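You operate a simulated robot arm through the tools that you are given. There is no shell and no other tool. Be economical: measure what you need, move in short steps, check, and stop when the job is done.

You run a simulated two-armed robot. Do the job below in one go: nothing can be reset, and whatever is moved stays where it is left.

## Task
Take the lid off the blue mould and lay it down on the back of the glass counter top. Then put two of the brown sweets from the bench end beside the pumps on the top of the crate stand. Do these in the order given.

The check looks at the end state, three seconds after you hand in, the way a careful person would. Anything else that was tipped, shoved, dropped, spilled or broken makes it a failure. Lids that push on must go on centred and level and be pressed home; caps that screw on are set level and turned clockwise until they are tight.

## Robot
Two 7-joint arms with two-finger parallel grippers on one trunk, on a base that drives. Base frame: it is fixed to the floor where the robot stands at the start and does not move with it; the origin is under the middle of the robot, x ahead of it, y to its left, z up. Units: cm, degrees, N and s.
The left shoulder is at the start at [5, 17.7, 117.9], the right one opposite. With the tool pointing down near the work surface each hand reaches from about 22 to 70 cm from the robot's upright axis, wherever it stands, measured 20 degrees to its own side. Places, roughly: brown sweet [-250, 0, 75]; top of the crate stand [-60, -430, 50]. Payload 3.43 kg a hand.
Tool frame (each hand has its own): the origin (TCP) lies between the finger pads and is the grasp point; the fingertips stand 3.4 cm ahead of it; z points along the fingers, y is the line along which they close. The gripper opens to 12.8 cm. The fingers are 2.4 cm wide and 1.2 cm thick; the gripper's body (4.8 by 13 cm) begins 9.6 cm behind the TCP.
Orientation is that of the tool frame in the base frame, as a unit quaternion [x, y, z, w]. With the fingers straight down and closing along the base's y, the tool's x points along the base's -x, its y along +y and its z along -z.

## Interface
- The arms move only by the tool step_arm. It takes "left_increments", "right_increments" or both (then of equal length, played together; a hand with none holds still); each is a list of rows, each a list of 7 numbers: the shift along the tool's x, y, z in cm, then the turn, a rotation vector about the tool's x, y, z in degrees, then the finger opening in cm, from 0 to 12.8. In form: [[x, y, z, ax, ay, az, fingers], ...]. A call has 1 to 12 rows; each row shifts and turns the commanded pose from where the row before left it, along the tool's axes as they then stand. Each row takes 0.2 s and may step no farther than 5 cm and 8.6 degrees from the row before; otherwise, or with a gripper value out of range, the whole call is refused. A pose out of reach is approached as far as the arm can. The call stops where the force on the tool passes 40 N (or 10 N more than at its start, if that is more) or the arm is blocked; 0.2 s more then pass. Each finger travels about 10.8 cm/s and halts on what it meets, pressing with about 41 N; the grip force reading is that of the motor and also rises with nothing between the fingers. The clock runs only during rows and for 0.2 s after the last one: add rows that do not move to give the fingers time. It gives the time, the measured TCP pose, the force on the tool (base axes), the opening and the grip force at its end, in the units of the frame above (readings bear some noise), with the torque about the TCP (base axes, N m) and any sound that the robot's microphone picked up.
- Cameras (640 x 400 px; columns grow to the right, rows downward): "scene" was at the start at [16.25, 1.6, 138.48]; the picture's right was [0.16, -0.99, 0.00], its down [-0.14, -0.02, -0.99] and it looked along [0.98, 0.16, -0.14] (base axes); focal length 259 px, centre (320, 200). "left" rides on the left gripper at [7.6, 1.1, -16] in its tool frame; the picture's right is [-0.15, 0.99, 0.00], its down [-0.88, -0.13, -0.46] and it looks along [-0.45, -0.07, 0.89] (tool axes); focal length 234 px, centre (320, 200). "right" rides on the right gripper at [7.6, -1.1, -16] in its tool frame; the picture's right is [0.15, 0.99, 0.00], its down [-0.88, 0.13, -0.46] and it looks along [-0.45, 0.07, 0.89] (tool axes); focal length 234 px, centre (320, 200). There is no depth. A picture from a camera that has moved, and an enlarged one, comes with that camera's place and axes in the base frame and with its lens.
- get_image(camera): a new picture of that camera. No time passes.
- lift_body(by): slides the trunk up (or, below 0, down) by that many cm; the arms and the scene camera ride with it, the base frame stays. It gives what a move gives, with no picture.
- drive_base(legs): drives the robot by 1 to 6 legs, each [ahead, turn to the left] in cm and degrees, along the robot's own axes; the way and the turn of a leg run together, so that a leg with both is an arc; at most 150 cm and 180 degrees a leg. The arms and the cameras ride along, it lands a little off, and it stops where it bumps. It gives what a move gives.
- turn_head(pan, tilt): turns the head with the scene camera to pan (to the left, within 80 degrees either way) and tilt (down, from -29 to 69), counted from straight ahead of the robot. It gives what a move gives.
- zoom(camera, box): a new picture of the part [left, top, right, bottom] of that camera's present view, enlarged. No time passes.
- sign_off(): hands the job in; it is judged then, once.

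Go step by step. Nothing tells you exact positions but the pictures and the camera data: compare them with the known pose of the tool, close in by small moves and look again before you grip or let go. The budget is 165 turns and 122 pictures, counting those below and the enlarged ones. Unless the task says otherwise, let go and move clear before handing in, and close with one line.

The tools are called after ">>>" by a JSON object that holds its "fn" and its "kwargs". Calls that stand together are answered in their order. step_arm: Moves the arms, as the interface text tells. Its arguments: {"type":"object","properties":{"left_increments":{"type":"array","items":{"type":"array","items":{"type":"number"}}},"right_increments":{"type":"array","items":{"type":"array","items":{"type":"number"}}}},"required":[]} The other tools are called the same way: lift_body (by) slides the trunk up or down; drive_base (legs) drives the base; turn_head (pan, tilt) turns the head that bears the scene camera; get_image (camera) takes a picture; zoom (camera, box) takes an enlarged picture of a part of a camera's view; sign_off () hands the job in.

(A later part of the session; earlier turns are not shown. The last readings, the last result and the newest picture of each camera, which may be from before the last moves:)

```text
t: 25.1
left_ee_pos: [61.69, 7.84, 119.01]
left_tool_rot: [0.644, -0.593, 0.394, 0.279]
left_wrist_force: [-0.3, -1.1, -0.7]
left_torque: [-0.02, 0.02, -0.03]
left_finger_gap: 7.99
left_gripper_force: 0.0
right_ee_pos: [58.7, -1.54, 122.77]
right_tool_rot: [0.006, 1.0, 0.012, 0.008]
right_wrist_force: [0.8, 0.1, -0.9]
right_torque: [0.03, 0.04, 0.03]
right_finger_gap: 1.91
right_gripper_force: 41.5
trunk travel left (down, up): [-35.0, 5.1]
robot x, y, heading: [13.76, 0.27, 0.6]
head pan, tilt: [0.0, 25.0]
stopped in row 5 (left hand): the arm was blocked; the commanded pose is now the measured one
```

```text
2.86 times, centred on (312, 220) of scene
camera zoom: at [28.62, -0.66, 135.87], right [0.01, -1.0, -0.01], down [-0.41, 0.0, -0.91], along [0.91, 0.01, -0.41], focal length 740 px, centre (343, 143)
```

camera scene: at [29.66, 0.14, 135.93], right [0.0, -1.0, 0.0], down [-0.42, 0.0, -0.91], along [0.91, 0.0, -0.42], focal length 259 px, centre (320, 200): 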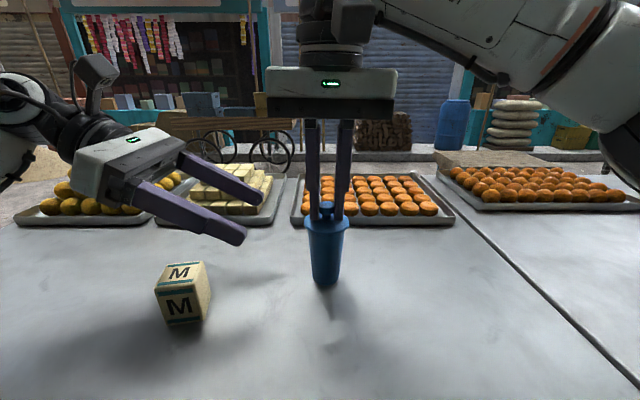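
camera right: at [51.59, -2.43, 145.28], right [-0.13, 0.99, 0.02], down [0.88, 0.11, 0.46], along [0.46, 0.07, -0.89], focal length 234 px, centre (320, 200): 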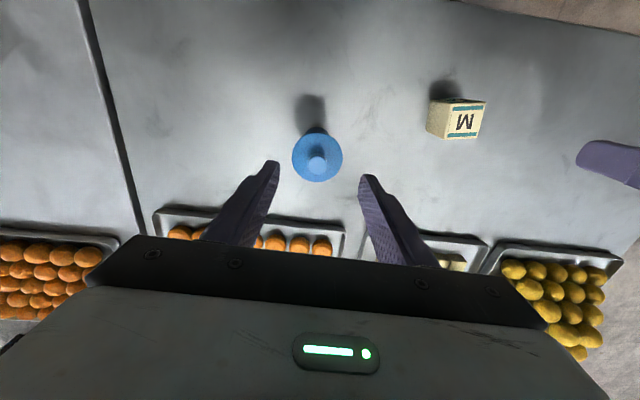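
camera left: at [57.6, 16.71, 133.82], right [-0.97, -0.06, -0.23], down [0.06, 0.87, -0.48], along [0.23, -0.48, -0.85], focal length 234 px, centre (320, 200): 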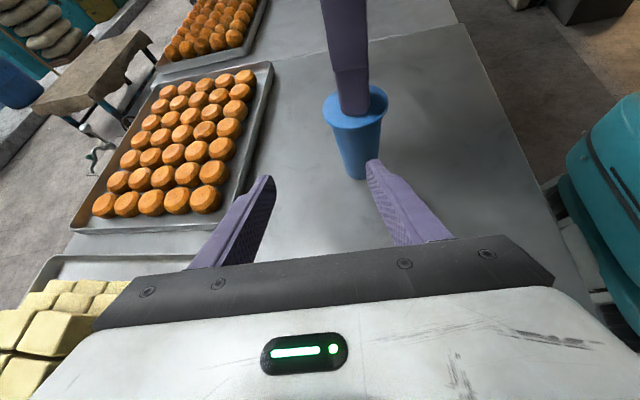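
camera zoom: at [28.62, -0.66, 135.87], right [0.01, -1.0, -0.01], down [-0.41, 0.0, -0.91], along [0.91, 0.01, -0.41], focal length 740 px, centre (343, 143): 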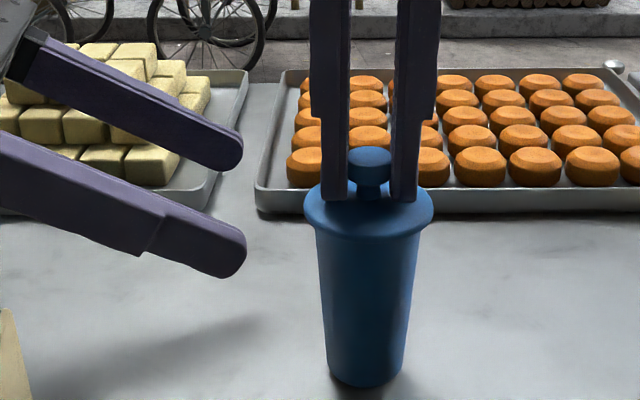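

The left arm was blocked and pushed the robot back slightly, so part of that arm is touching something. I'll back off along the same path and look with the head.

>>> {"fn": "step_arm", "kwargs": {"left_increments": [[0, 0, -2, 0, 0, 0, 8], [0, 0, -2, 0, 0, 0, 8], [0, 0, 0, 0, 0, 0, 8]]}}

>>> {"fn": "turn_head", "kwargs": {"pan": 50, "tilt": 35}}

>>> {"fn": "get_image", "kwargs": {"camera": "scene"}}

```text
t: 25.9
left_ee_pos: [61.41, 10.08, 120.5]
left_tool_rot: [0.641, -0.597, 0.386, 0.29]
left_wrist_force: [-1.0, -0.3, -0.1]
left_torque: [0.0, 0.03, -0.02]
left_finger_gap: 8.0
left_gripper_force: 0.1
right_ee_pos: [59.46, -1.86, 122.59]
right_tool_rot: [0.007, 1.0, 0.015, 0.007]
right_wrist_force: [-0.5, 0.3, -1.5]
right_torque: [0.0, 0.0, 0.02]
right_finger_gap: 1.92
right_gripper_force: 41.0
trunk travel left (down, up): [-35.0, 5.1]
robot x, y, heading: [13.67, 0.01, 0.1]
head pan, tilt: [0.0, 25.0]
```

```text
t: 27.1
left_ee_pos: [61.56, 10.12, 120.5]
left_tool_rot: [0.642, -0.596, 0.386, 0.289]
left_wrist_force: [0.4, -0.6, -0.3]
left_torque: [0.0, 0.01, -0.02]
left_finger_gap: 7.98
left_gripper_force: 0.0
right_ee_pos: [59.4, -1.83, 122.72]
right_tool_rot: [0.008, 1.0, 0.014, 0.005]
right_wrist_force: [0.4, -0.7, -0.8]
right_torque: [-0.01, 0.0, 0.01]
right_finger_gap: 1.95
right_gripper_force: 40.8
trunk travel left (down, up): [-35.0, 5.1]
robot x, y, heading: [14.04, -0.01, 0.4]
head pan, tilt: [50.0, 35.0]
```

```text
86 pictures are left
camera scene: at [25.85, 5.73, 134.33], right [0.77, -0.64, 0.0], down [-0.36, -0.43, -0.83], along [0.53, 0.64, -0.56], focal length 259 px, centre (320, 200)
```

scene: 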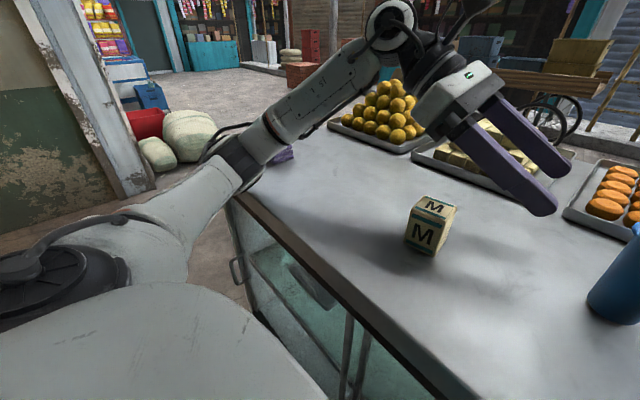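

The left elbow is bearing on the near edge of the counter. I'll set the mould down, release the knob and withdraw the left hand. Then I'll raise the trunk and back off a little so the arm clears the edge.

>>> {"fn": "step_arm", "kwargs": {"right_increments": [[0, 0, 0.2, 0, 0, 0, 0.5], [0, 0, 0.15, 0, 0, 0, 0.5], [0, 0, 0, 0, 0, 0, 0.5]], "left_increments": [[1, 0, -2, 0, 0, 0, 9], [1, 0, -2, 0, 0, 0, 9], [1, 0, -2, 0, 0, 0, 9]]}}

>>> {"fn": "turn_head", "kwargs": {"pan": 0, "tilt": 30}}

>>> {"fn": "get_image", "kwargs": {"camera": "scene"}}

```text
t: 27.9
left_ee_pos: [60.99, 14.56, 125.73]
left_tool_rot: [0.642, -0.593, 0.385, 0.296]
left_wrist_force: [0.5, 0.0, -0.2]
left_torque: [-0.05, -0.01, 0.02]
left_finger_gap: 9.02
left_gripper_force: 0.0
right_ee_pos: [59.75, -0.78, 122.33]
right_tool_rot: [0.008, 1.0, 0.01, 0.006]
right_wrist_force: [-0.9, -1.2, 32.4]
right_torque: [0.05, 0.26, -0.01]
right_finger_gap: 1.92
right_gripper_force: 41.4
trunk travel left (down, up): [-35.0, 5.1]
robot x, y, heading: [13.9, 0.05, 0.2]
head pan, tilt: [50.0, 35.0]
```

```text
t: 29.0
left_ee_pos: [60.92, 14.57, 125.66]
left_tool_rot: [0.642, -0.593, 0.386, 0.296]
left_wrist_force: [-0.6, 0.5, -0.3]
left_torque: [0.0, 0.02, 0.02]
left_finger_gap: 9.0
left_gripper_force: 0.0
right_ee_pos: [59.78, -0.74, 122.37]
right_tool_rot: [0.007, 1.0, 0.009, 0.005]
right_wrist_force: [1.5, 0.5, 33.3]
right_torque: [-0.05, -0.15, -0.01]
right_finger_gap: 1.92
right_gripper_force: 41.5
trunk travel left (down, up): [-35.0, 5.1]
robot x, y, heading: [13.48, 0.08, 0.2]
head pan, tilt: [0.0, 30.0]
```

```text
85 pictures are left
camera scene: at [29.71, 0.19, 134.98], right [0.0, -1.0, 0.0], down [-0.5, 0.0, -0.87], along [0.87, 0.0, -0.5], focal length 259 px, centre (320, 200)
```

scene: 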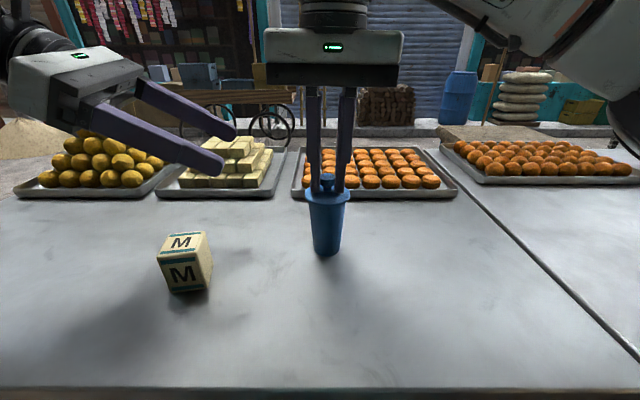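

The mould is upright and pressed down at 33 N, so I'll ease that off, open the right fingers and rise clear.

>>> {"fn": "step_arm", "kwargs": {"right_increments": [[0, 0, -0.3, 0, 0, 0, 0.5], [0, 0, 0, 0, 0, 0, 2.5], [0, 0, 0, 0, 0, 0, 5], [0, 0, -3, 0, 0, 0, 6], [0, 0, -3, 0, 0, 0, 6]], "left_increments": [[0, 0, 0, 0, 0, 0, 9], [0, 0, 0, 0, 0, 0, 9], [1, 0, -3, 0, 0, 0, 9], [1, 0, -3, 0, 0, 0, 9], [1, 0, -3, 0, 0, 0, 9]]}}

>>> {"fn": "lift_body", "kwargs": {"by": 5}}

>>> {"fn": "drive_base", "kwargs": {"legs": [[-3, 0]]}}

>>> {"fn": "get_image", "kwargs": {"camera": "scene"}}

```text
t: 30.2
left_ee_pos: [59.78, 20.58, 132.77]
left_tool_rot: [0.643, -0.592, 0.386, 0.296]
left_wrist_force: [0.9, -0.3, -0.6]
left_torque: [0.0, -0.01, 0.01]
left_finger_gap: 8.99
left_gripper_force: 0.0
right_ee_pos: [60.0, -0.75, 128.29]
right_tool_rot: [0.008, 1.0, 0.008, 0.002]
right_wrist_force: [0.6, 0.1, 0.5]
right_torque: [0.0, -0.01, -0.04]
right_finger_gap: 6.02
right_gripper_force: 0.1
trunk travel left (down, up): [-35.0, 5.1]
robot x, y, heading: [13.79, -0.06, 0.3]
head pan, tilt: [0.0, 30.0]
```

```text
t: 31.2
left_ee_pos: [59.99, 20.48, 137.88]
left_tool_rot: [0.643, -0.592, 0.385, 0.296]
left_wrist_force: [-0.5, -0.5, -0.3]
left_torque: [0.02, 0.02, -0.02]
left_finger_gap: 9.01
left_gripper_force: 0.0
right_ee_pos: [60.08, -0.85, 133.29]
right_tool_rot: [0.007, 1.0, 0.009, 0.003]
right_wrist_force: [0.8, 0.2, 0.6]
right_torque: [-0.01, 0.01, -0.03]
right_finger_gap: 6.0
right_gripper_force: 0.1
trunk travel left (down, up): [-40.0, 0.1]
robot x, y, heading: [13.65, 0.02, 0.3]
head pan, tilt: [0.0, 30.0]
```

```text
t: 32.0
left_ee_pos: [56.8, 20.56, 137.84]
left_tool_rot: [0.643, -0.592, 0.386, 0.295]
left_wrist_force: [-1.5, -0.4, -0.3]
left_torque: [0.0, -0.01, 0.02]
left_finger_gap: 8.99
left_gripper_force: 0.0
right_ee_pos: [57.11, -1.06, 133.27]
right_tool_rot: [0.009, 1.0, 0.009, 0.003]
right_wrist_force: [-0.3, 0.3, 0.9]
right_torque: [-0.01, -0.04, 0.0]
right_finger_gap: 6.04
right_gripper_force: 0.1
trunk travel left (down, up): [-40.0, 0.1]
robot x, y, heading: [10.72, 0.12, 0.1]
head pan, tilt: [0.0, 30.0]
```

```text
84 pictures are left
camera scene: at [26.92, 0.17, 139.95], right [0.0, -1.0, 0.0], down [-0.5, 0.0, -0.87], along [0.87, 0.0, -0.5], focal length 259 px, centre (320, 200)
```

scene: 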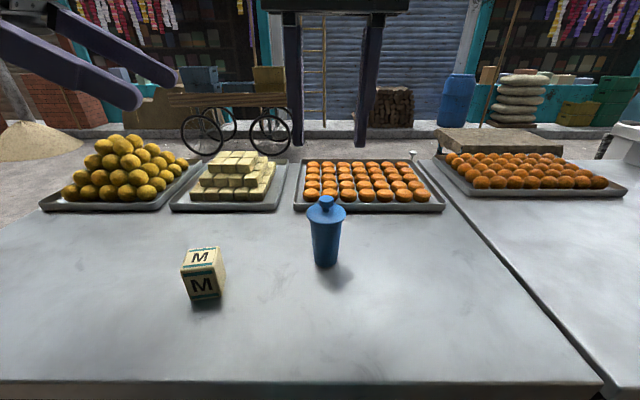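

>>> {"fn": "zoom", "kwargs": {"camera": "scene", "box": [280, 180, 376, 240]}}

>>> {"fn": "zoom", "kwargs": {"camera": "right", "box": [240, 100, 400, 200]}}

```text
6.67 times, centred on (328, 210) of scene
camera zoom: at [26.92, 0.17, 139.95], right [0.0, -1.0, 0.0], down [-0.5, 0.0, -0.87], along [0.87, 0.0, -0.5], focal length 1727 px, centre (267, 133)
```

zoom: 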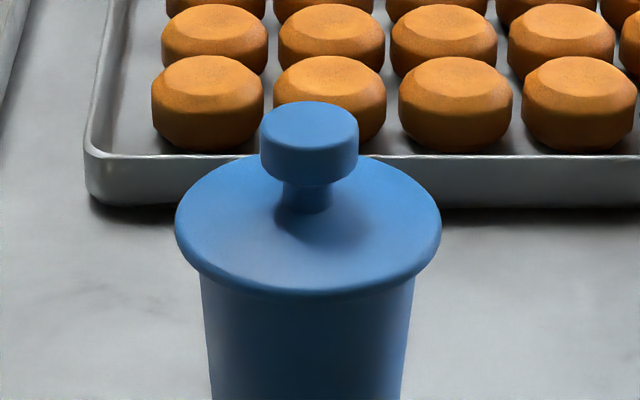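

```text
4.00 times, centred on (320, 150) of right
camera zoom: at [49.34, -2.27, 149.11], right [-0.13, 0.99, 0.02], down [0.88, 0.11, 0.46], along [0.46, 0.07, -0.89], focal length 937 px, centre (320, 400)
```

zoom: 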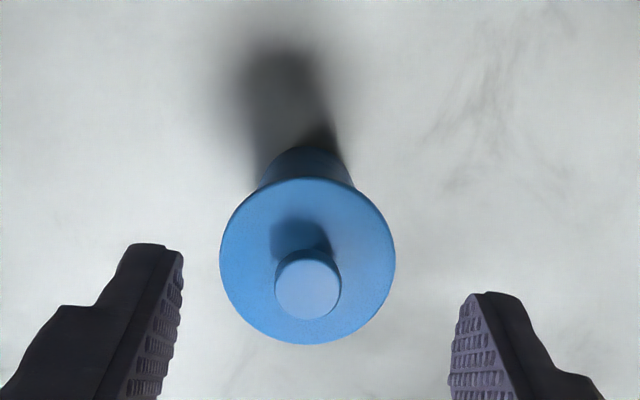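

The lid sits very slightly askew, and the knob is at about (59.85, -0.8, 121.1). I'll bring the left hand to staging again from the raised trunk.

>>> {"fn": "step_arm", "kwargs": {"left_increments": [[-1.44, 0.24, 3.45, 0, 0, 0, 9], [-1.44, 0.24, 3.45, 0, 0, 0, 9], [-1.44, 0.24, 3.45, 0, 0, 0, 9], [-1.44, 0.24, 3.45, 0, 0, 0, 9], [-1.44, 0.24, 3.45, 0, 0, 0, 9], [-1.44, 0.24, 3.45, 0, 0, 0, 9], [0, 0, 0, 0, 0, 0, 9]]}}

>>> {"fn": "get_image", "kwargs": {"camera": "left"}}

>>> {"fn": "turn_head", "kwargs": {"pan": 50, "tilt": 35}}

>>> {"fn": "get_image", "kwargs": {"camera": "scene"}}

```text
t: 33.6
left_ee_pos: [58.52, 7.46, 119.38]
left_tool_rot: [0.642, -0.592, 0.386, 0.296]
left_wrist_force: [0.7, -0.3, -0.4]
left_torque: [0.03, 0.01, 0.01]
left_finger_gap: 8.99
left_gripper_force: 0.0
right_ee_pos: [57.12, -0.9, 133.42]
right_tool_rot: [0.007, 1.0, 0.008, 0.003]
right_wrist_force: [0.0, 0.0, -0.4]
right_torque: [0.01, -0.03, -0.01]
right_finger_gap: 5.99
right_gripper_force: 0.0
trunk travel left (down, up): [-40.0, 0.1]
robot x, y, heading: [10.71, -0.23, 0.2]
head pan, tilt: [0.0, 30.0]
```

```text
81 pictures are left
camera left: at [55.06, 16.73, 134.16], right [-0.98, -0.04, -0.2], down [0.06, 0.87, -0.5], along [0.19, -0.5, -0.85], focal length 234 px, centre (320, 200)
```

left: 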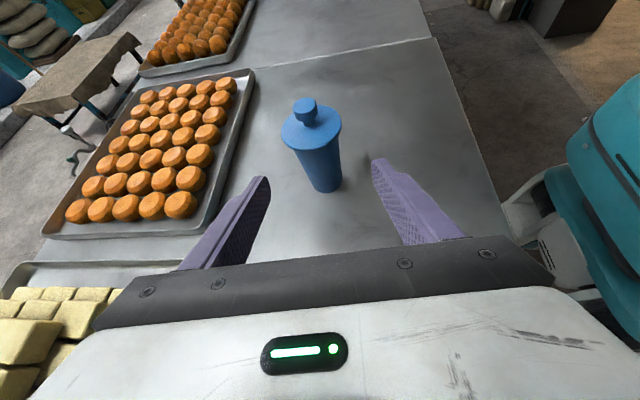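

```text
t: 34.8
left_ee_pos: [58.57, 7.53, 119.42]
left_tool_rot: [0.643, -0.592, 0.385, 0.296]
left_wrist_force: [0.1, -0.9, 0.2]
left_torque: [-0.01, 0.02, 0.01]
left_finger_gap: 9.01
left_gripper_force: 0.2
right_ee_pos: [57.06, -0.97, 133.29]
right_tool_rot: [0.008, 1.0, 0.008, 0.003]
right_wrist_force: [-0.3, -0.5, 0.0]
right_torque: [0.02, -0.02, 0.04]
right_finger_gap: 6.0
right_gripper_force: 0.0
trunk travel left (down, up): [-40.0, 0.1]
robot x, y, heading: [11.1, 0.14, 0.2]
head pan, tilt: [50.0, 35.0]
```

```text
80 pictures are left
camera scene: at [23.61, 6.9, 139.16], right [0.77, -0.64, 0.0], down [-0.37, -0.44, -0.82], along [0.53, 0.63, -0.57], focal length 259 px, centre (320, 200)
```

scene: 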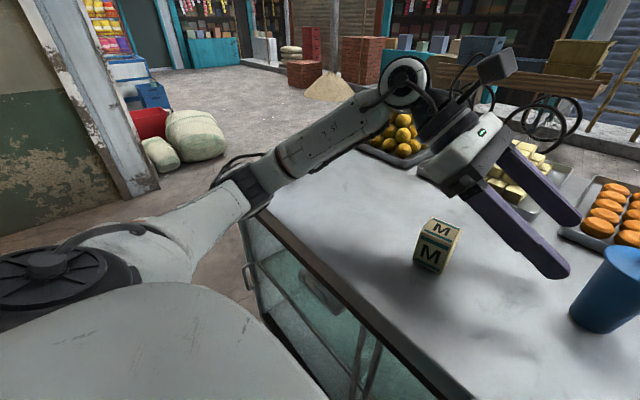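

The elbow now seems higher and clear of the edge. I'll advance in small steps.

>>> {"fn": "step_arm", "kwargs": {"left_increments": [[0, 0, 1.3, 0, 0, 0, 8.5], [0, 0, 1.3, 0, 0, 0, 8.5], [0, 0, 1.3, 0, 0, 0, 8.5], [0, 0, 1, 0, 0, 0, 8.5], [0, 0, 0, 0, 0, 0, 8.5]]}}

>>> {"fn": "get_image", "kwargs": {"camera": "scene"}}

>>> {"fn": "get_image", "kwargs": {"camera": "left"}}

```text
t: 36.0
left_ee_pos: [58.59, 4.31, 117.84]
left_tool_rot: [0.644, -0.591, 0.393, 0.285]
left_wrist_force: [-0.5, 0.1, 0.2]
left_torque: [-0.03, 0.03, 0.01]
left_finger_gap: 8.49
left_gripper_force: 0.0
right_ee_pos: [55.93, -0.99, 133.95]
right_tool_rot: [0.007, 1.0, 0.009, 0.008]
right_wrist_force: [0.4, 0.5, 0.3]
right_torque: [-0.01, 0.05, -0.04]
right_finger_gap: 6.0
right_gripper_force: 0.0
trunk travel left (down, up): [-40.0, 0.1]
robot x, y, heading: [11.42, 0.24, 0.3]
head pan, tilt: [50.0, 35.0]
```

```text
79 pictures are left
camera scene: at [22.33, 7.05, 139.38], right [0.77, -0.64, 0.01], down [-0.36, -0.44, -0.82], along [0.53, 0.63, -0.57], focal length 259 px, centre (320, 200)
```

scene: 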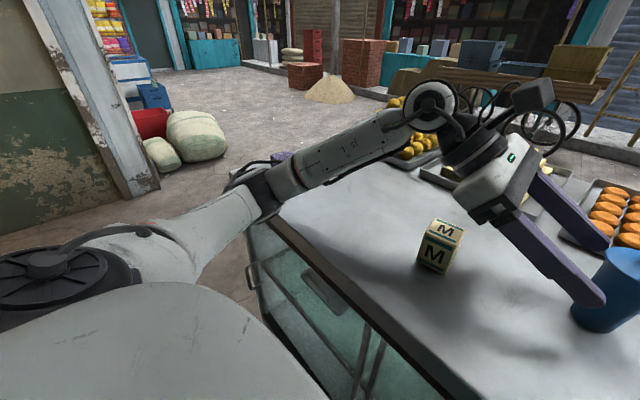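

```text
78 pictures are left
camera left: at [54.68, 13.27, 132.59], right [-0.97, -0.06, -0.22], down [0.06, 0.87, -0.49], along [0.22, -0.49, -0.84], focal length 234 px, centre (320, 200)
```

left: 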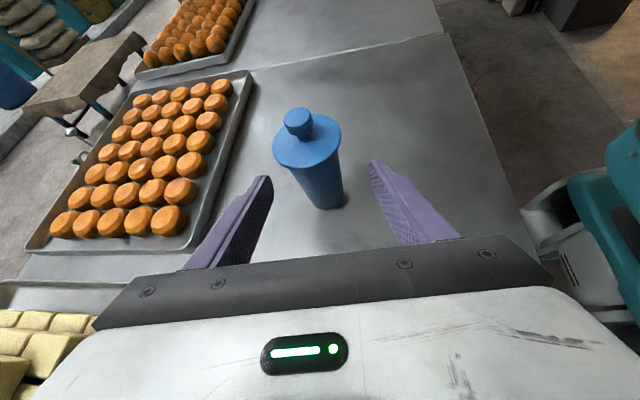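

The elbow still rides against the counter edge and pushes the base. I'll retract, clear the right hand aside and back up 5 cm. Then I'll swing the left hand so it reaches the body pointing forward, which keeps the elbow behind the counter.

>>> {"fn": "step_arm", "kwargs": {"left_increments": [[0, 0, -3.3, 0, 0, 0, 8.5], [0, 0, -3.3, 0, 0, 0, 8.5], [0, 0, -3.3, 0, 0, 0, 8.5], [2.54, -0.23, -1.58, 0, 0, 0, 8.5], [2.54, -0.23, -1.58, 0, 0, 0, 8.5], [2.54, -0.23, -1.58, 0, 0, 0, 8.5]], "right_increments": [[0, 0, -2, 0, 0, 0, 6], [0, -4, -2, 0, 0, 0, 6], [0, -4, 0, 0, 0, 0, 6], [0, -4, 0, 0, 0, 0, 6], [0, -4, 0, 0, 0, 0, 6], [0, -4, 0, 0, 0, 0, 6]]}}

>>> {"fn": "drive_base", "kwargs": {"legs": [[-5, 0]]}}

>>> {"fn": "turn_head", "kwargs": {"pan": 0, "tilt": 35}}

>>> {"fn": "get_image", "kwargs": {"camera": "scene"}}

```text
t: 37.4
left_ee_pos: [57.61, 11.66, 131.04]
left_tool_rot: [0.643, -0.593, 0.384, 0.296]
left_wrist_force: [0.4, 0.4, -0.1]
left_torque: [0.02, -0.02, 0.01]
left_finger_gap: 8.53
left_gripper_force: 0.1
right_ee_pos: [56.78, -21.28, 136.99]
right_tool_rot: [0.007, 1.0, 0.01, 0.002]
right_wrist_force: [-0.4, 0.0, -0.4]
right_torque: [0.03, -0.02, 0.01]
right_finger_gap: 5.98
right_gripper_force: 0.1
trunk travel left (down, up): [-40.0, 0.1]
robot x, y, heading: [10.85, 0.22, 0.1]
head pan, tilt: [50.0, 35.0]
```

```text
t: 38.3
left_ee_pos: [52.69, 11.78, 131.15]
left_tool_rot: [0.642, -0.593, 0.386, 0.297]
left_wrist_force: [-0.6, 0.4, 0.8]
left_torque: [0.01, -0.03, 0.03]
left_finger_gap: 8.53
left_gripper_force: 0.1
right_ee_pos: [51.76, -21.04, 137.1]
right_tool_rot: [0.008, 1.0, 0.009, 0.004]
right_wrist_force: [-0.4, -0.5, 0.9]
right_torque: [-0.02, -0.07, -0.01]
right_finger_gap: 6.01
right_gripper_force: 0.1
trunk travel left (down, up): [-40.0, 0.1]
robot x, y, heading: [5.85, -0.15, 0.3]
head pan, tilt: [50.0, 35.0]
```

```text
t: 39.5
left_ee_pos: [52.73, 11.81, 131.11]
left_tool_rot: [0.642, -0.592, 0.385, 0.297]
left_wrist_force: [-0.4, 0.0, 0.4]
left_torque: [-0.01, 0.06, 0.01]
left_finger_gap: 8.5
left_gripper_force: 0.2
right_ee_pos: [51.83, -20.92, 137.01]
right_tool_rot: [0.008, 1.0, 0.009, 0.003]
right_wrist_force: [-0.5, 0.3, 0.2]
right_torque: [-0.02, -0.01, -0.01]
right_finger_gap: 6.01
right_gripper_force: 0.1
trunk travel left (down, up): [-40.0, 0.1]
robot x, y, heading: [6.12, 0.08, 0.0]
head pan, tilt: [0.0, 35.0]
```

```text
77 pictures are left
camera scene: at [21.81, 0.16, 139.16], right [0.0, -1.0, 0.0], down [-0.57, 0.0, -0.82], along [0.82, 0.0, -0.57], focal length 259 px, centre (320, 200)
```

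scene: 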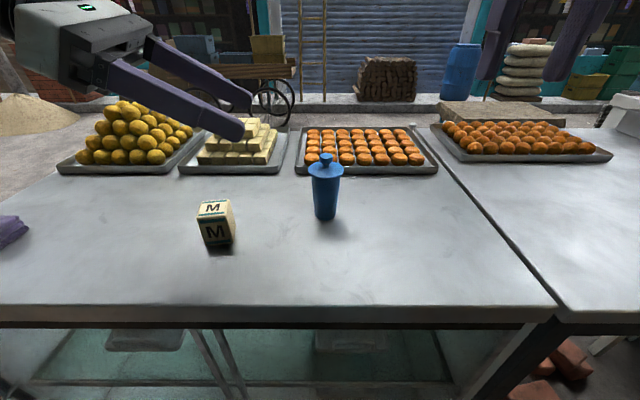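

The cloth, the dice and the mould all look in order. I'll swing the left hand 56° about the vertical so it points forward and to the right.

>>> {"fn": "step_arm", "kwargs": {"left_increments": [[0, 0, 0, 6.78, -0.61, -4.22, 8.5], [0, 0, 0, 6.78, -0.61, -4.22, 8.5], [0, 0, 0, 6.78, -0.61, -4.22, 8.5], [0, 0, 0, 6.78, -0.61, -4.22, 8.5], [0, 0, 0, 6.78, -0.61, -4.22, 8.5], [0, 0, 0, 6.78, -0.61, -4.22, 8.5], [0, 0, 0, 6.78, -0.61, -4.22, 8.5], [0, 0, 0, 0, 0, 0, 8.5]]}}

>>> {"fn": "get_image", "kwargs": {"camera": "left"}}

>>> {"fn": "get_image", "kwargs": {"camera": "scene"}}

```text
t: 41.3
left_ee_pos: [52.75, 11.85, 131.03]
left_tool_rot: [0.845, -0.22, 0.48, 0.08]
left_wrist_force: [0.8, -0.3, -0.3]
left_torque: [0.02, -0.01, 0.01]
left_finger_gap: 8.49
left_gripper_force: 0.2
right_ee_pos: [51.82, -20.98, 136.98]
right_tool_rot: [0.008, 1.0, 0.009, 0.003]
right_wrist_force: [-0.1, -0.3, -0.4]
right_torque: [-0.04, 0.0, 0.01]
right_finger_gap: 6.01
right_gripper_force: 0.1
trunk travel left (down, up): [-40.0, 0.1]
robot x, y, heading: [6.04, 0.13, 0.2]
head pan, tilt: [0.0, 35.0]
```

```text
76 pictures are left
camera left: at [43.22, 14.11, 145.88], right [-0.51, -0.84, -0.2], down [-0.69, 0.53, -0.5], along [0.52, -0.12, -0.85], focal length 234 px, centre (320, 200)
```

left: 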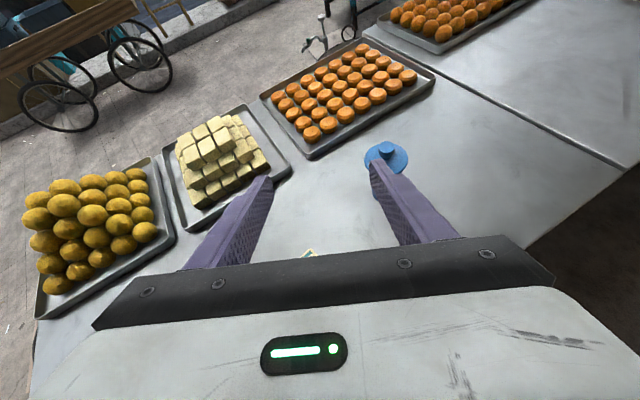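

```text
75 pictures are left
camera scene: at [21.8, 0.19, 139.16], right [0.0, -1.0, 0.0], down [-0.57, 0.0, -0.82], along [0.82, 0.0, -0.57], focal length 259 px, centre (320, 200)
```

scene: 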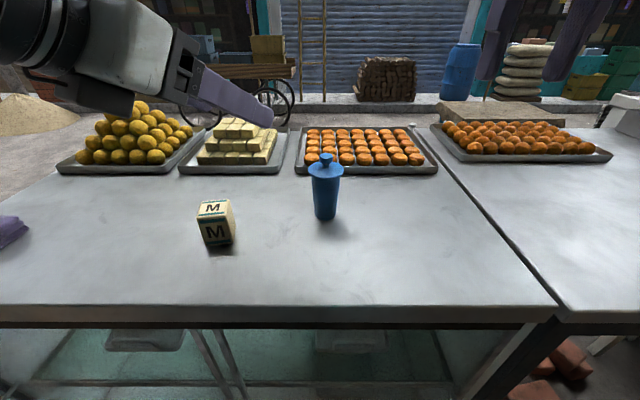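

The hand now points forward and right. I'll move it to staging, about 9 cm short of the body.

>>> {"fn": "step_arm", "kwargs": {"left_increments": [[-1.45, 1.87, 1.94, 0, 0, 0, 9], [-1.45, 1.87, 1.94, 0, 0, 0, 9], [-1.45, 1.87, 1.94, 0, 0, 0, 9], [-1.45, 1.87, 1.94, 0, 0, 0, 9], [-1.45, 1.87, 1.94, 0, 0, 0, 9], [0, 0, 0, 0, 0, 0, 9]]}}

>>> {"fn": "get_image", "kwargs": {"camera": "left"}}

>>> {"fn": "get_image", "kwargs": {"camera": "scene"}}

```text
t: 42.7
left_ee_pos: [52.91, 2.28, 119.13]
left_tool_rot: [0.846, -0.22, 0.48, 0.08]
left_wrist_force: [0.6, -0.4, 0.3]
left_torque: [0.01, -0.02, 0.03]
left_finger_gap: 8.99
left_gripper_force: 0.0
right_ee_pos: [51.91, -20.96, 137.15]
right_tool_rot: [0.008, 1.0, 0.008, 0.003]
right_wrist_force: [0.3, 0.5, 0.2]
right_torque: [0.0, -0.02, -0.02]
right_finger_gap: 6.0
right_gripper_force: 0.0
trunk travel left (down, up): [-40.0, 0.1]
robot x, y, heading: [6.0, -0.16, 0.4]
head pan, tilt: [0.0, 35.0]
```

```text
74 pictures are left
camera left: at [43.26, 4.52, 133.89], right [-0.51, -0.84, -0.2], down [-0.68, 0.53, -0.49], along [0.52, -0.12, -0.85], focal length 234 px, centre (320, 200)
```

left: 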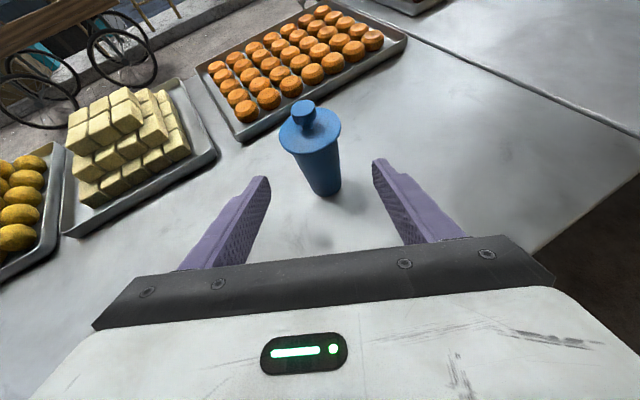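

```text
73 pictures are left
camera scene: at [21.79, 0.18, 139.16], right [0.0, -1.0, 0.0], down [-0.57, 0.0, -0.82], along [0.82, 0.0, -0.57], focal length 259 px, centre (320, 200)
```

scene: 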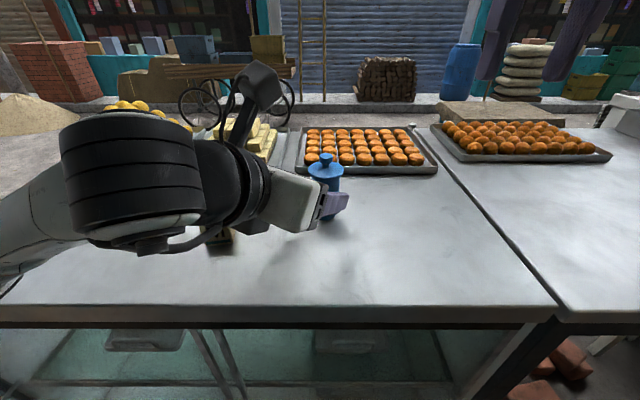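

The path is free and the body is centred between the fingers, so I'll advance.

>>> {"fn": "step_arm", "kwargs": {"left_increments": [[0, 0, 2, 0, 0, 0, 9], [0, 0, 2, 0, 0, 0, 9], [0, 0, 2, 0, 0, 0, 9], [0, 0, 1, 0, 0, 0, 9], [0, 0, 0, 0, 0, 0, 9]]}}

>>> {"fn": "get_image", "kwargs": {"camera": "left"}}

>>> {"fn": "get_image", "kwargs": {"camera": "scene"}}

```text
t: 43.9
left_ee_pos: [58.24, -0.27, 115.3]
left_tool_rot: [0.845, -0.221, 0.48, 0.08]
left_wrist_force: [0.0, -0.5, -0.5]
left_torque: [-0.01, 0.0, 0.0]
left_finger_gap: 8.97
left_gripper_force: 0.1
right_ee_pos: [51.89, -21.05, 137.03]
right_tool_rot: [0.009, 1.0, 0.009, 0.002]
right_wrist_force: [0.2, 0.1, 0.5]
right_torque: [-0.01, 0.04, 0.0]
right_finger_gap: 5.99
right_gripper_force: 0.1
trunk travel left (down, up): [-40.0, 0.1]
robot x, y, heading: [5.89, -0.13, 0.4]
head pan, tilt: [0.0, 35.0]
```

```text
72 pictures are left
camera left: at [48.72, 2.05, 130.17], right [-0.51, -0.84, -0.2], down [-0.68, 0.54, -0.49], along [0.52, -0.12, -0.85], focal length 234 px, centre (320, 200)
```

left: 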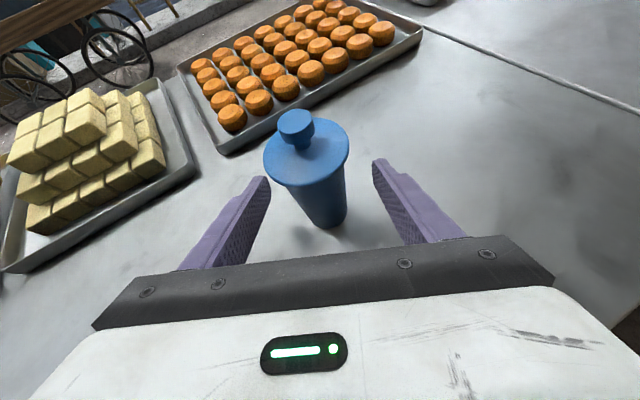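

```text
71 pictures are left
camera scene: at [21.8, 0.15, 139.16], right [0.0, -1.0, 0.0], down [-0.57, 0.0, -0.82], along [0.82, 0.0, -0.57], focal length 259 px, centre (320, 200)
```

scene: 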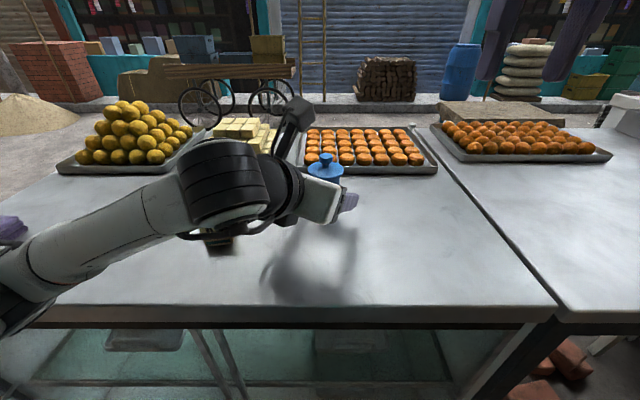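

The mould axis lies about 1.5 cm ahead, so I'll advance that far and close gently on the body.

>>> {"fn": "step_arm", "kwargs": {"left_increments": [[0, 0, 0.8, 0, 0, 0, 8], [0, 0, 0.8, 0, 0, 0, 7.5], [0, 0, 0, 0, 0, 0, 7], [0, 0, 0, 0, 0, 0, 6.5], [0, 0, 0, 0, 0, 0, 6.5]]}}

>>> {"fn": "get_image", "kwargs": {"camera": "left"}}

```text
t: 45.1
left_ee_pos: [59.48, -0.68, 114.96]
left_tool_rot: [0.844, -0.221, 0.482, 0.078]
left_wrist_force: [-0.7, 0.3, -0.2]
left_torque: [-0.02, -0.02, -0.03]
left_finger_gap: 6.49
left_gripper_force: 0.0
right_ee_pos: [51.55, -21.07, 137.11]
right_tool_rot: [0.008, 1.0, 0.008, 0.003]
right_wrist_force: [-0.1, -0.4, -0.1]
right_torque: [-0.01, -0.01, -0.01]
right_finger_gap: 6.0
right_gripper_force: 0.1
trunk travel left (down, up): [-40.0, 0.1]
robot x, y, heading: [5.71, 0.4, 0.0]
head pan, tilt: [0.0, 35.0]
```

```text
70 pictures are left
camera left: at [49.78, 1.49, 129.66], right [-0.51, -0.84, -0.2], down [-0.68, 0.53, -0.5], along [0.53, -0.11, -0.84], focal length 234 px, centre (320, 200)
```

left: 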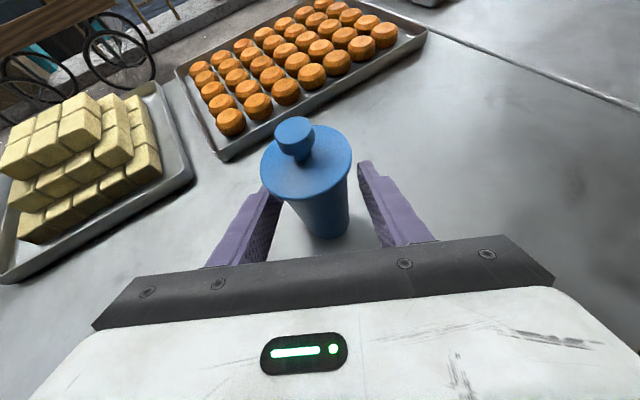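

There is slight contact on the arm but it is stable, and the body is centred. I'll close the left hand on the body.

>>> {"fn": "step_arm", "kwargs": {"left_increments": [[0, 0, 0, 0, 0, 0, 5.5], [0, 0, 0, 0, 0, 0, 4.5], [0, 0, 0, 0, 0, 0, 3.5], [0, 0, 0, 0, 0, 0, 3], [0, 0, 0, 0, 0, 0, 3]]}}

>>> {"fn": "get_image", "kwargs": {"camera": "left"}}

>>> {"fn": "zoom", "kwargs": {"camera": "scene", "box": [240, 130, 400, 230]}}

```text
t: 46.3
left_ee_pos: [59.46, -0.81, 114.87]
left_tool_rot: [0.843, -0.22, 0.484, 0.078]
left_wrist_force: [0.8, -1.1, 1.2]
left_torque: [-0.02, -0.02, 0.0]
left_finger_gap: 4.87
left_gripper_force: 41.5
right_ee_pos: [51.56, -21.07, 137.21]
right_tool_rot: [0.008, 1.0, 0.009, 0.004]
right_wrist_force: [0.0, -0.2, 1.1]
right_torque: [-0.04, -0.02, -0.01]
right_finger_gap: 6.0
right_gripper_force: 0.1
trunk travel left (down, up): [-40.0, 0.1]
robot x, y, heading: [6.16, 0.08, 0.1]
head pan, tilt: [0.0, 35.0]
```

```text
69 pictures are left
camera left: at [49.71, 1.47, 129.68], right [-0.51, -0.84, -0.2], down [-0.68, 0.54, -0.5], along [0.53, -0.12, -0.84], focal length 234 px, centre (320, 200)
```

left: 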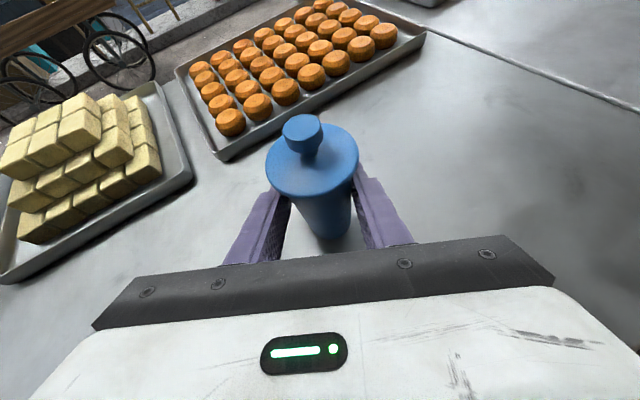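

```text
4.00 times, centred on (320, 180) of scene
camera zoom: at [21.55, 0.11, 139.21], right [0.0, -1.0, 0.0], down [-0.57, 0.0, -0.82], along [0.82, 0.0, -0.57], focal length 1036 px, centre (320, 280)
```

zoom: 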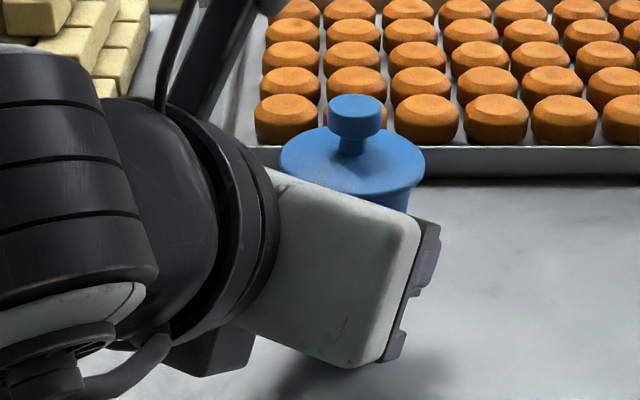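

The left hand holds the body firmly with a 4.87 cm opening. The knob is now near (59.3, -1.3, 121.1). For reach and clearance I'll turn the right hand 90° and lean it 30° to its own side.

>>> {"fn": "step_arm", "kwargs": {"right_increments": [[0, 0, 0, 0, 0, 8.18, 6], [0, 0, 0, 0, 0, 8.18, 6], [0, 0, 0, 0, 0, 8.18, 6], [0, 0, 0, 0, 0, 8.18, 6], [0, 0, 0, 0, 0, 8.18, 6], [0, 0, 0, 0, 0, 8.18, 6], [0, 0, 0, 0, 0, 8.18, 6], [0, 0, 0, 0, 0, 8.18, 6], [0, 0, 0, 0, 0, 8.18, 6], [0, 0, 0, 0, 0, 8.18, 6], [0, 0, 0, 0, 0, 8.18, 6]]}}

>>> {"fn": "step_arm", "kwargs": {"right_increments": [[0, 0, 0, 0, 7.5, 0, 6], [0, 0, 0, 0, 7.5, 0, 6], [0, 0, 0, 0, 7.5, 0, 6], [0, 0, 0, 0, 7.5, 0, 6], [0, 0, 0, 0, 0, 0, 6]]}}

>>> {"fn": "get_image", "kwargs": {"camera": "right"}}

```text
t: 48.7
left_ee_pos: [59.31, -0.88, 114.88]
left_tool_rot: [0.844, -0.221, 0.483, 0.079]
left_wrist_force: [0.8, -0.5, 1.9]
left_torque: [-0.06, -0.03, 0.04]
left_finger_gap: 4.86
left_gripper_force: 40.6
right_ee_pos: [51.6, -20.93, 137.11]
right_tool_rot: [0.714, 0.7, 0.008, -0.004]
right_wrist_force: [-0.4, 0.3, 0.4]
right_torque: [-0.01, -0.01, -0.02]
right_finger_gap: 5.99
right_gripper_force: 0.0
trunk travel left (down, up): [-40.0, 0.1]
robot x, y, heading: [5.55, -0.06, 0.2]
head pan, tilt: [0.0, 35.0]
```

```text
t: 49.9
left_ee_pos: [59.27, -0.84, 114.94]
left_tool_rot: [0.844, -0.221, 0.483, 0.079]
left_wrist_force: [0.1, -0.3, 3.8]
left_torque: [-0.15, 0.0, 0.02]
left_finger_gap: 4.83
left_gripper_force: 40.7
right_ee_pos: [51.6, -21.15, 137.11]
right_tool_rot: [0.686, 0.676, 0.194, -0.185]
right_wrist_force: [0.7, 0.5, -0.2]
right_torque: [0.01, 0.02, 0.0]
right_finger_gap: 5.97
right_gripper_force: 0.1
trunk travel left (down, up): [-40.0, 0.1]
robot x, y, heading: [5.92, 0.22, 0.1]
head pan, tilt: [0.0, 35.0]
```

```text
67 pictures are left
camera right: at [50.26, -22.91, 154.61], right [0.99, 0.11, 0.08], down [0.12, -0.99, -0.06], along [0.08, 0.07, -0.99], focal length 234 px, centre (320, 200)
```

right: 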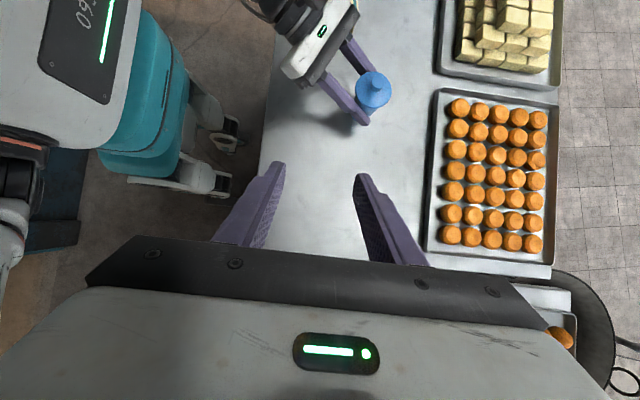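

The right camera now gives a good view. I'll bring the right hand to about 7 cm from the knob along its pointing direction.

>>> {"fn": "step_arm", "kwargs": {"right_increments": [[1.68, 1.48, 3.06, 0, 0, 0, 6], [1.68, 1.48, 3.06, 0, 0, 0, 6], [1.68, 1.48, 3.06, 0, 0, 0, 6], [1.68, 1.48, 3.06, 0, 0, 0, 5], [1.68, 1.48, 3.06, 0, 0, 0, 5], [0, 0, 0, 0, 0, 0, 5]]}}

>>> {"fn": "get_image", "kwargs": {"camera": "right"}}

>>> {"fn": "zoom", "kwargs": {"camera": "scene", "box": [240, 100, 400, 200]}}

```text
t: 51.3
left_ee_pos: [59.32, -0.95, 114.96]
left_tool_rot: [0.843, -0.221, 0.483, 0.079]
left_wrist_force: [1.4, 2.2, 9.7]
left_torque: [-0.1, -0.07, 0.02]
left_finger_gap: 4.87
left_gripper_force: 41.0
right_ee_pos: [59.31, -6.04, 128.39]
right_tool_rot: [0.687, 0.676, 0.195, -0.185]
right_wrist_force: [-0.7, 0.1, -0.2]
right_torque: [-0.02, -0.01, 0.03]
right_finger_gap: 4.99
right_gripper_force: 0.1
trunk travel left (down, up): [-40.0, 0.1]
robot x, y, heading: [5.9, 0.17, 0.3]
head pan, tilt: [0.0, 35.0]
```

```text
66 pictures are left
camera right: at [57.98, -7.87, 145.88], right [0.99, 0.11, 0.08], down [0.12, -0.99, -0.06], along [0.08, 0.07, -0.99], focal length 234 px, centre (320, 200)
```

right: 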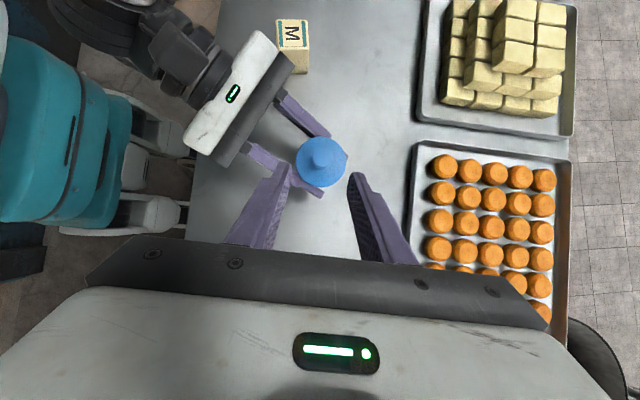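

```text
4.00 times, centred on (320, 150) of scene
camera zoom: at [21.47, 0.03, 139.21], right [0.0, -1.0, 0.0], down [-0.57, 0.0, -0.82], along [0.82, 0.0, -0.57], focal length 1036 px, centre (320, 400)
```

zoom: 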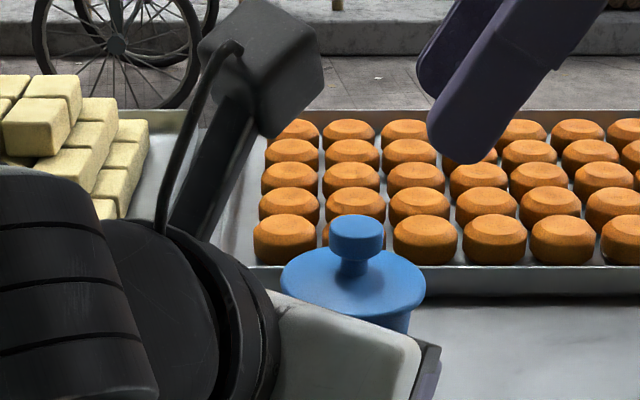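

The knob is lined up between the right fingers. I'll descend along the axis, stopping short for a check.

>>> {"fn": "step_arm", "kwargs": {"right_increments": [[-0.05, 0.1, 2, 0, 0, 0, 5], [-0.05, 0, 2, 0, 0, 0, 5], [-0.05, 0, 1.9, 0, 0, 0, 5], [0, 0, 0, 0, 0, 0, 5]]}}

>>> {"fn": "zoom", "kwargs": {"camera": "right", "box": [240, 110, 400, 210]}}

>>> {"fn": "zoom", "kwargs": {"camera": "scene", "box": [280, 120, 376, 180]}}

```text
t: 52.3
left_ee_pos: [59.24, -0.84, 114.79]
left_tool_rot: [0.844, -0.221, 0.483, 0.079]
left_wrist_force: [0.2, 0.3, 12.3]
left_torque: [-0.2, 0.0, 0.03]
left_finger_gap: 4.86
left_gripper_force: 41.5
right_ee_pos: [59.35, -3.18, 123.37]
right_tool_rot: [0.685, 0.677, 0.194, -0.185]
right_wrist_force: [0.0, 0.4, 0.2]
right_torque: [0.02, 0.01, -0.01]
right_finger_gap: 4.99
right_gripper_force: 0.1
trunk travel left (down, up): [-40.0, 0.1]
robot x, y, heading: [6.03, -0.05, 0.5]
head pan, tilt: [0.0, 35.0]
```

```text
4.00 times, centred on (320, 160) of right
camera zoom: at [58.13, -4.97, 140.74], right [0.99, 0.11, 0.08], down [0.12, -0.99, -0.06], along [0.08, 0.07, -0.99], focal length 937 px, centre (320, 360)
```

zoom: 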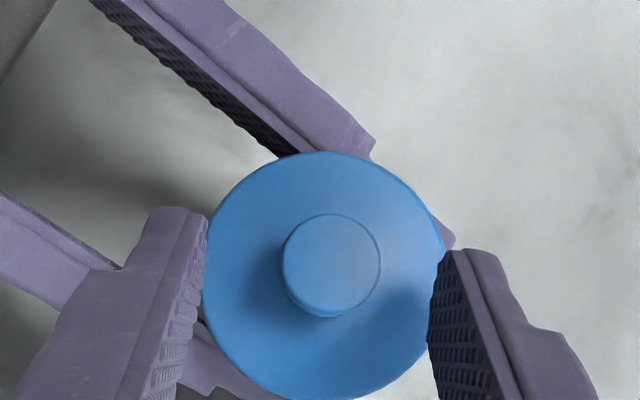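

```text
6.67 times, centred on (328, 150) of scene
camera zoom: at [21.46, 0.03, 139.22], right [0.0, -1.0, 0.0], down [-0.57, 0.0, -0.82], along [0.82, 0.0, -0.57], focal length 1727 px, centre (267, 533)
```

zoom: 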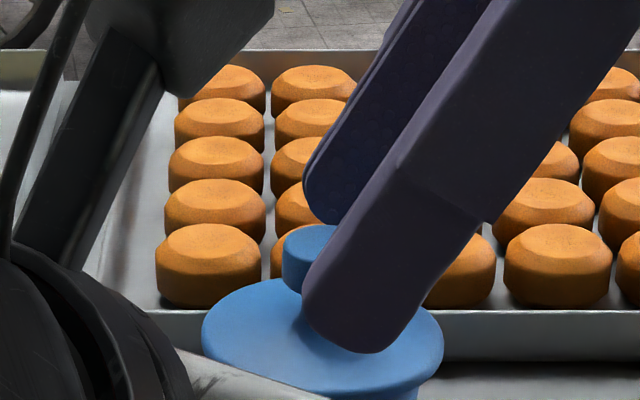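

The knob sits slightly ahead of the finger axis, so I'll correct by about 0.3 cm, finish the approach and close.

>>> {"fn": "step_arm", "kwargs": {"right_increments": [[0.3, 0.2, 0, 0, 0, 0, 5], [0, 0, 1.25, 0, 0, 0, 5], [0, 0, 0, 0, 0, 0, 3], [0, 0, 0, 0, 0, 0, 1], [0, 0, 0, 0, 0, 0, 0.5], [0, 0, 0, 0, 0, 0, 0.5]]}}

>>> {"fn": "zoom", "kwargs": {"camera": "right", "box": [240, 110, 400, 210]}}

>>> {"fn": "zoom", "kwargs": {"camera": "scene", "box": [280, 120, 376, 180]}}

```text
t: 53.7
left_ee_pos: [59.25, -0.94, 114.94]
left_tool_rot: [0.844, -0.22, 0.483, 0.078]
left_wrist_force: [-1.1, 0.0, 13.5]
left_torque: [-0.28, 0.06, -0.03]
left_finger_gap: 4.84
left_gripper_force: 41.1
right_ee_pos: [59.64, -2.44, 122.39]
right_tool_rot: [0.687, 0.676, 0.193, -0.185]
right_wrist_force: [1.4, 0.2, -0.5]
right_torque: [0.0, -0.04, 0.0]
right_finger_gap: 1.91
right_gripper_force: 41.1
trunk travel left (down, up): [-40.0, 0.1]
robot x, y, heading: [5.95, 0.3, 0.3]
head pan, tilt: [0.0, 35.0]
```

```text
4.00 times, centred on (320, 160) of right
camera zoom: at [58.34, -4.11, 139.8], right [0.99, 0.11, 0.08], down [0.12, -0.99, -0.06], along [0.08, 0.07, -0.99], focal length 937 px, centre (320, 360)
```

zoom: 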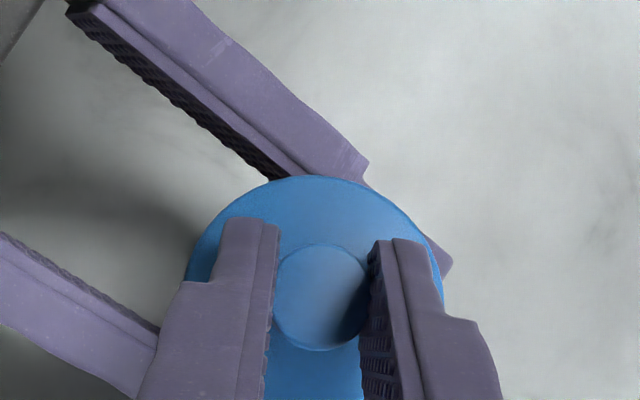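

```text
6.67 times, centred on (328, 150) of scene
camera zoom: at [21.46, 0.02, 139.22], right [0.0, -1.0, 0.0], down [-0.57, 0.0, -0.82], along [0.82, 0.0, -0.57], focal length 1727 px, centre (267, 533)
```

zoom: 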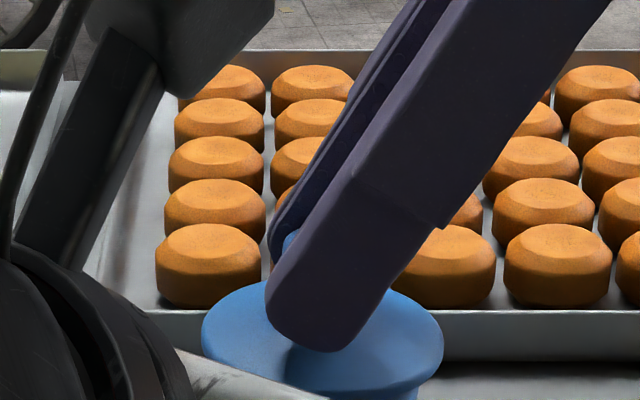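

The knob is gripped with a 1.91 cm opening. I'll pull straight up while the left hand holds the body.

>>> {"fn": "step_arm", "kwargs": {"right_increments": [[0.155, 0, -0.257, 0, 0, 0, 0.5], [0.155, 0, -0.257, 0, 0, 0, 0.5], [0.155, 0, -0.257, 0, 0, 0, 0.5]]}}

>>> {"fn": "zoom", "kwargs": {"camera": "scene", "box": [280, 120, 376, 180]}}

```text
t: 54.5
left_ee_pos: [59.29, -0.86, 114.9]
left_tool_rot: [0.844, -0.221, 0.482, 0.079]
left_wrist_force: [-0.6, 0.7, 14.8]
left_torque: [-0.29, 0.08, -0.03]
left_finger_gap: 4.83
left_gripper_force: 41.2
right_ee_pos: [59.62, -2.38, 123.37]
right_tool_rot: [0.686, 0.677, 0.193, -0.185]
right_wrist_force: [0.2, -0.6, -0.1]
right_torque: [0.02, -0.03, 0.02]
right_finger_gap: 1.94
right_gripper_force: 41.1
trunk travel left (down, up): [-40.0, 0.1]
robot x, y, heading: [6.07, -0.2, 0.3]
head pan, tilt: [0.0, 35.0]
heard: snap
```

```text
6.67 times, centred on (328, 150) of scene
camera zoom: at [21.46, 0.02, 139.22], right [0.0, -1.0, 0.0], down [-0.57, 0.0, -0.82], along [0.82, 0.0, -0.57], focal length 1727 px, centre (267, 533)
```

zoom: 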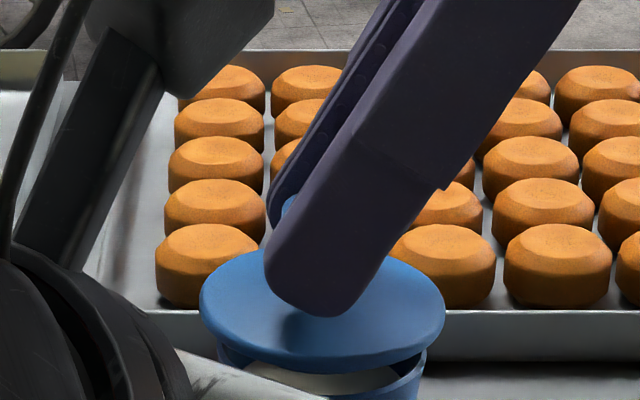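

There was a snap and the lid is coming off, with the white filling visible. I'll keep lifting straight up.

>>> {"fn": "step_arm", "kwargs": {"right_increments": [[0.31, 0, -0.51, 0, 0, 0, 0.5], [0.41, 0, -0.68, 0, 0, 0, 0.5], [0.52, 0, -0.86, 0, 0, 0, 0.5], [0.52, 0, -0.86, 0, 0, 0, 0.5], [0.52, 0, -0.86, 0, 0, 0, 0.5], [0, 0, 0, 0, 0, 0, 0.5]]}}

>>> {"fn": "zoom", "kwargs": {"camera": "scene", "box": [240, 80, 400, 180]}}

>>> {"fn": "get_image", "kwargs": {"camera": "left"}}

```text
t: 55.9
left_ee_pos: [59.3, -0.92, 114.88]
left_tool_rot: [0.844, -0.221, 0.483, 0.079]
left_wrist_force: [-0.9, -0.9, 14.4]
left_torque: [-0.3, 0.0, -0.02]
left_finger_gap: 4.85
left_gripper_force: 40.9
right_ee_pos: [59.67, -2.27, 127.71]
right_tool_rot: [0.685, 0.678, 0.193, -0.185]
right_wrist_force: [-0.8, 0.2, -1.3]
right_torque: [-0.02, 0.0, -0.03]
right_finger_gap: 1.94
right_gripper_force: 40.7
trunk travel left (down, up): [-40.0, 0.1]
robot x, y, heading: [5.54, -0.05, 0.4]
head pan, tilt: [0.0, 35.0]
```

```text
4.00 times, centred on (320, 130) of scene
camera zoom: at [21.46, 0.01, 139.22], right [0.0, -1.0, 0.0], down [-0.57, 0.0, -0.82], along [0.82, 0.0, -0.57], focal length 1036 px, centre (320, 480)
```

zoom: 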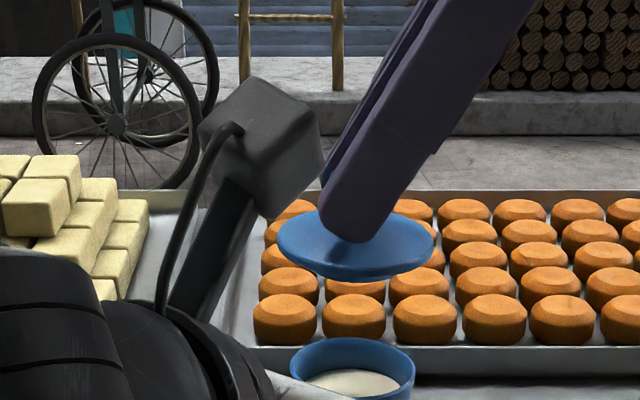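

```text
58 pictures are left
camera left: at [49.64, 1.37, 129.63], right [-0.51, -0.84, -0.2], down [-0.68, 0.54, -0.5], along [0.53, -0.12, -0.84], focal length 234 px, centre (320, 200)
```

left: 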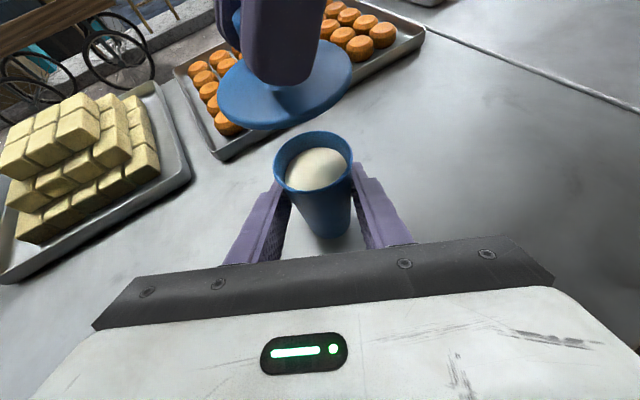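

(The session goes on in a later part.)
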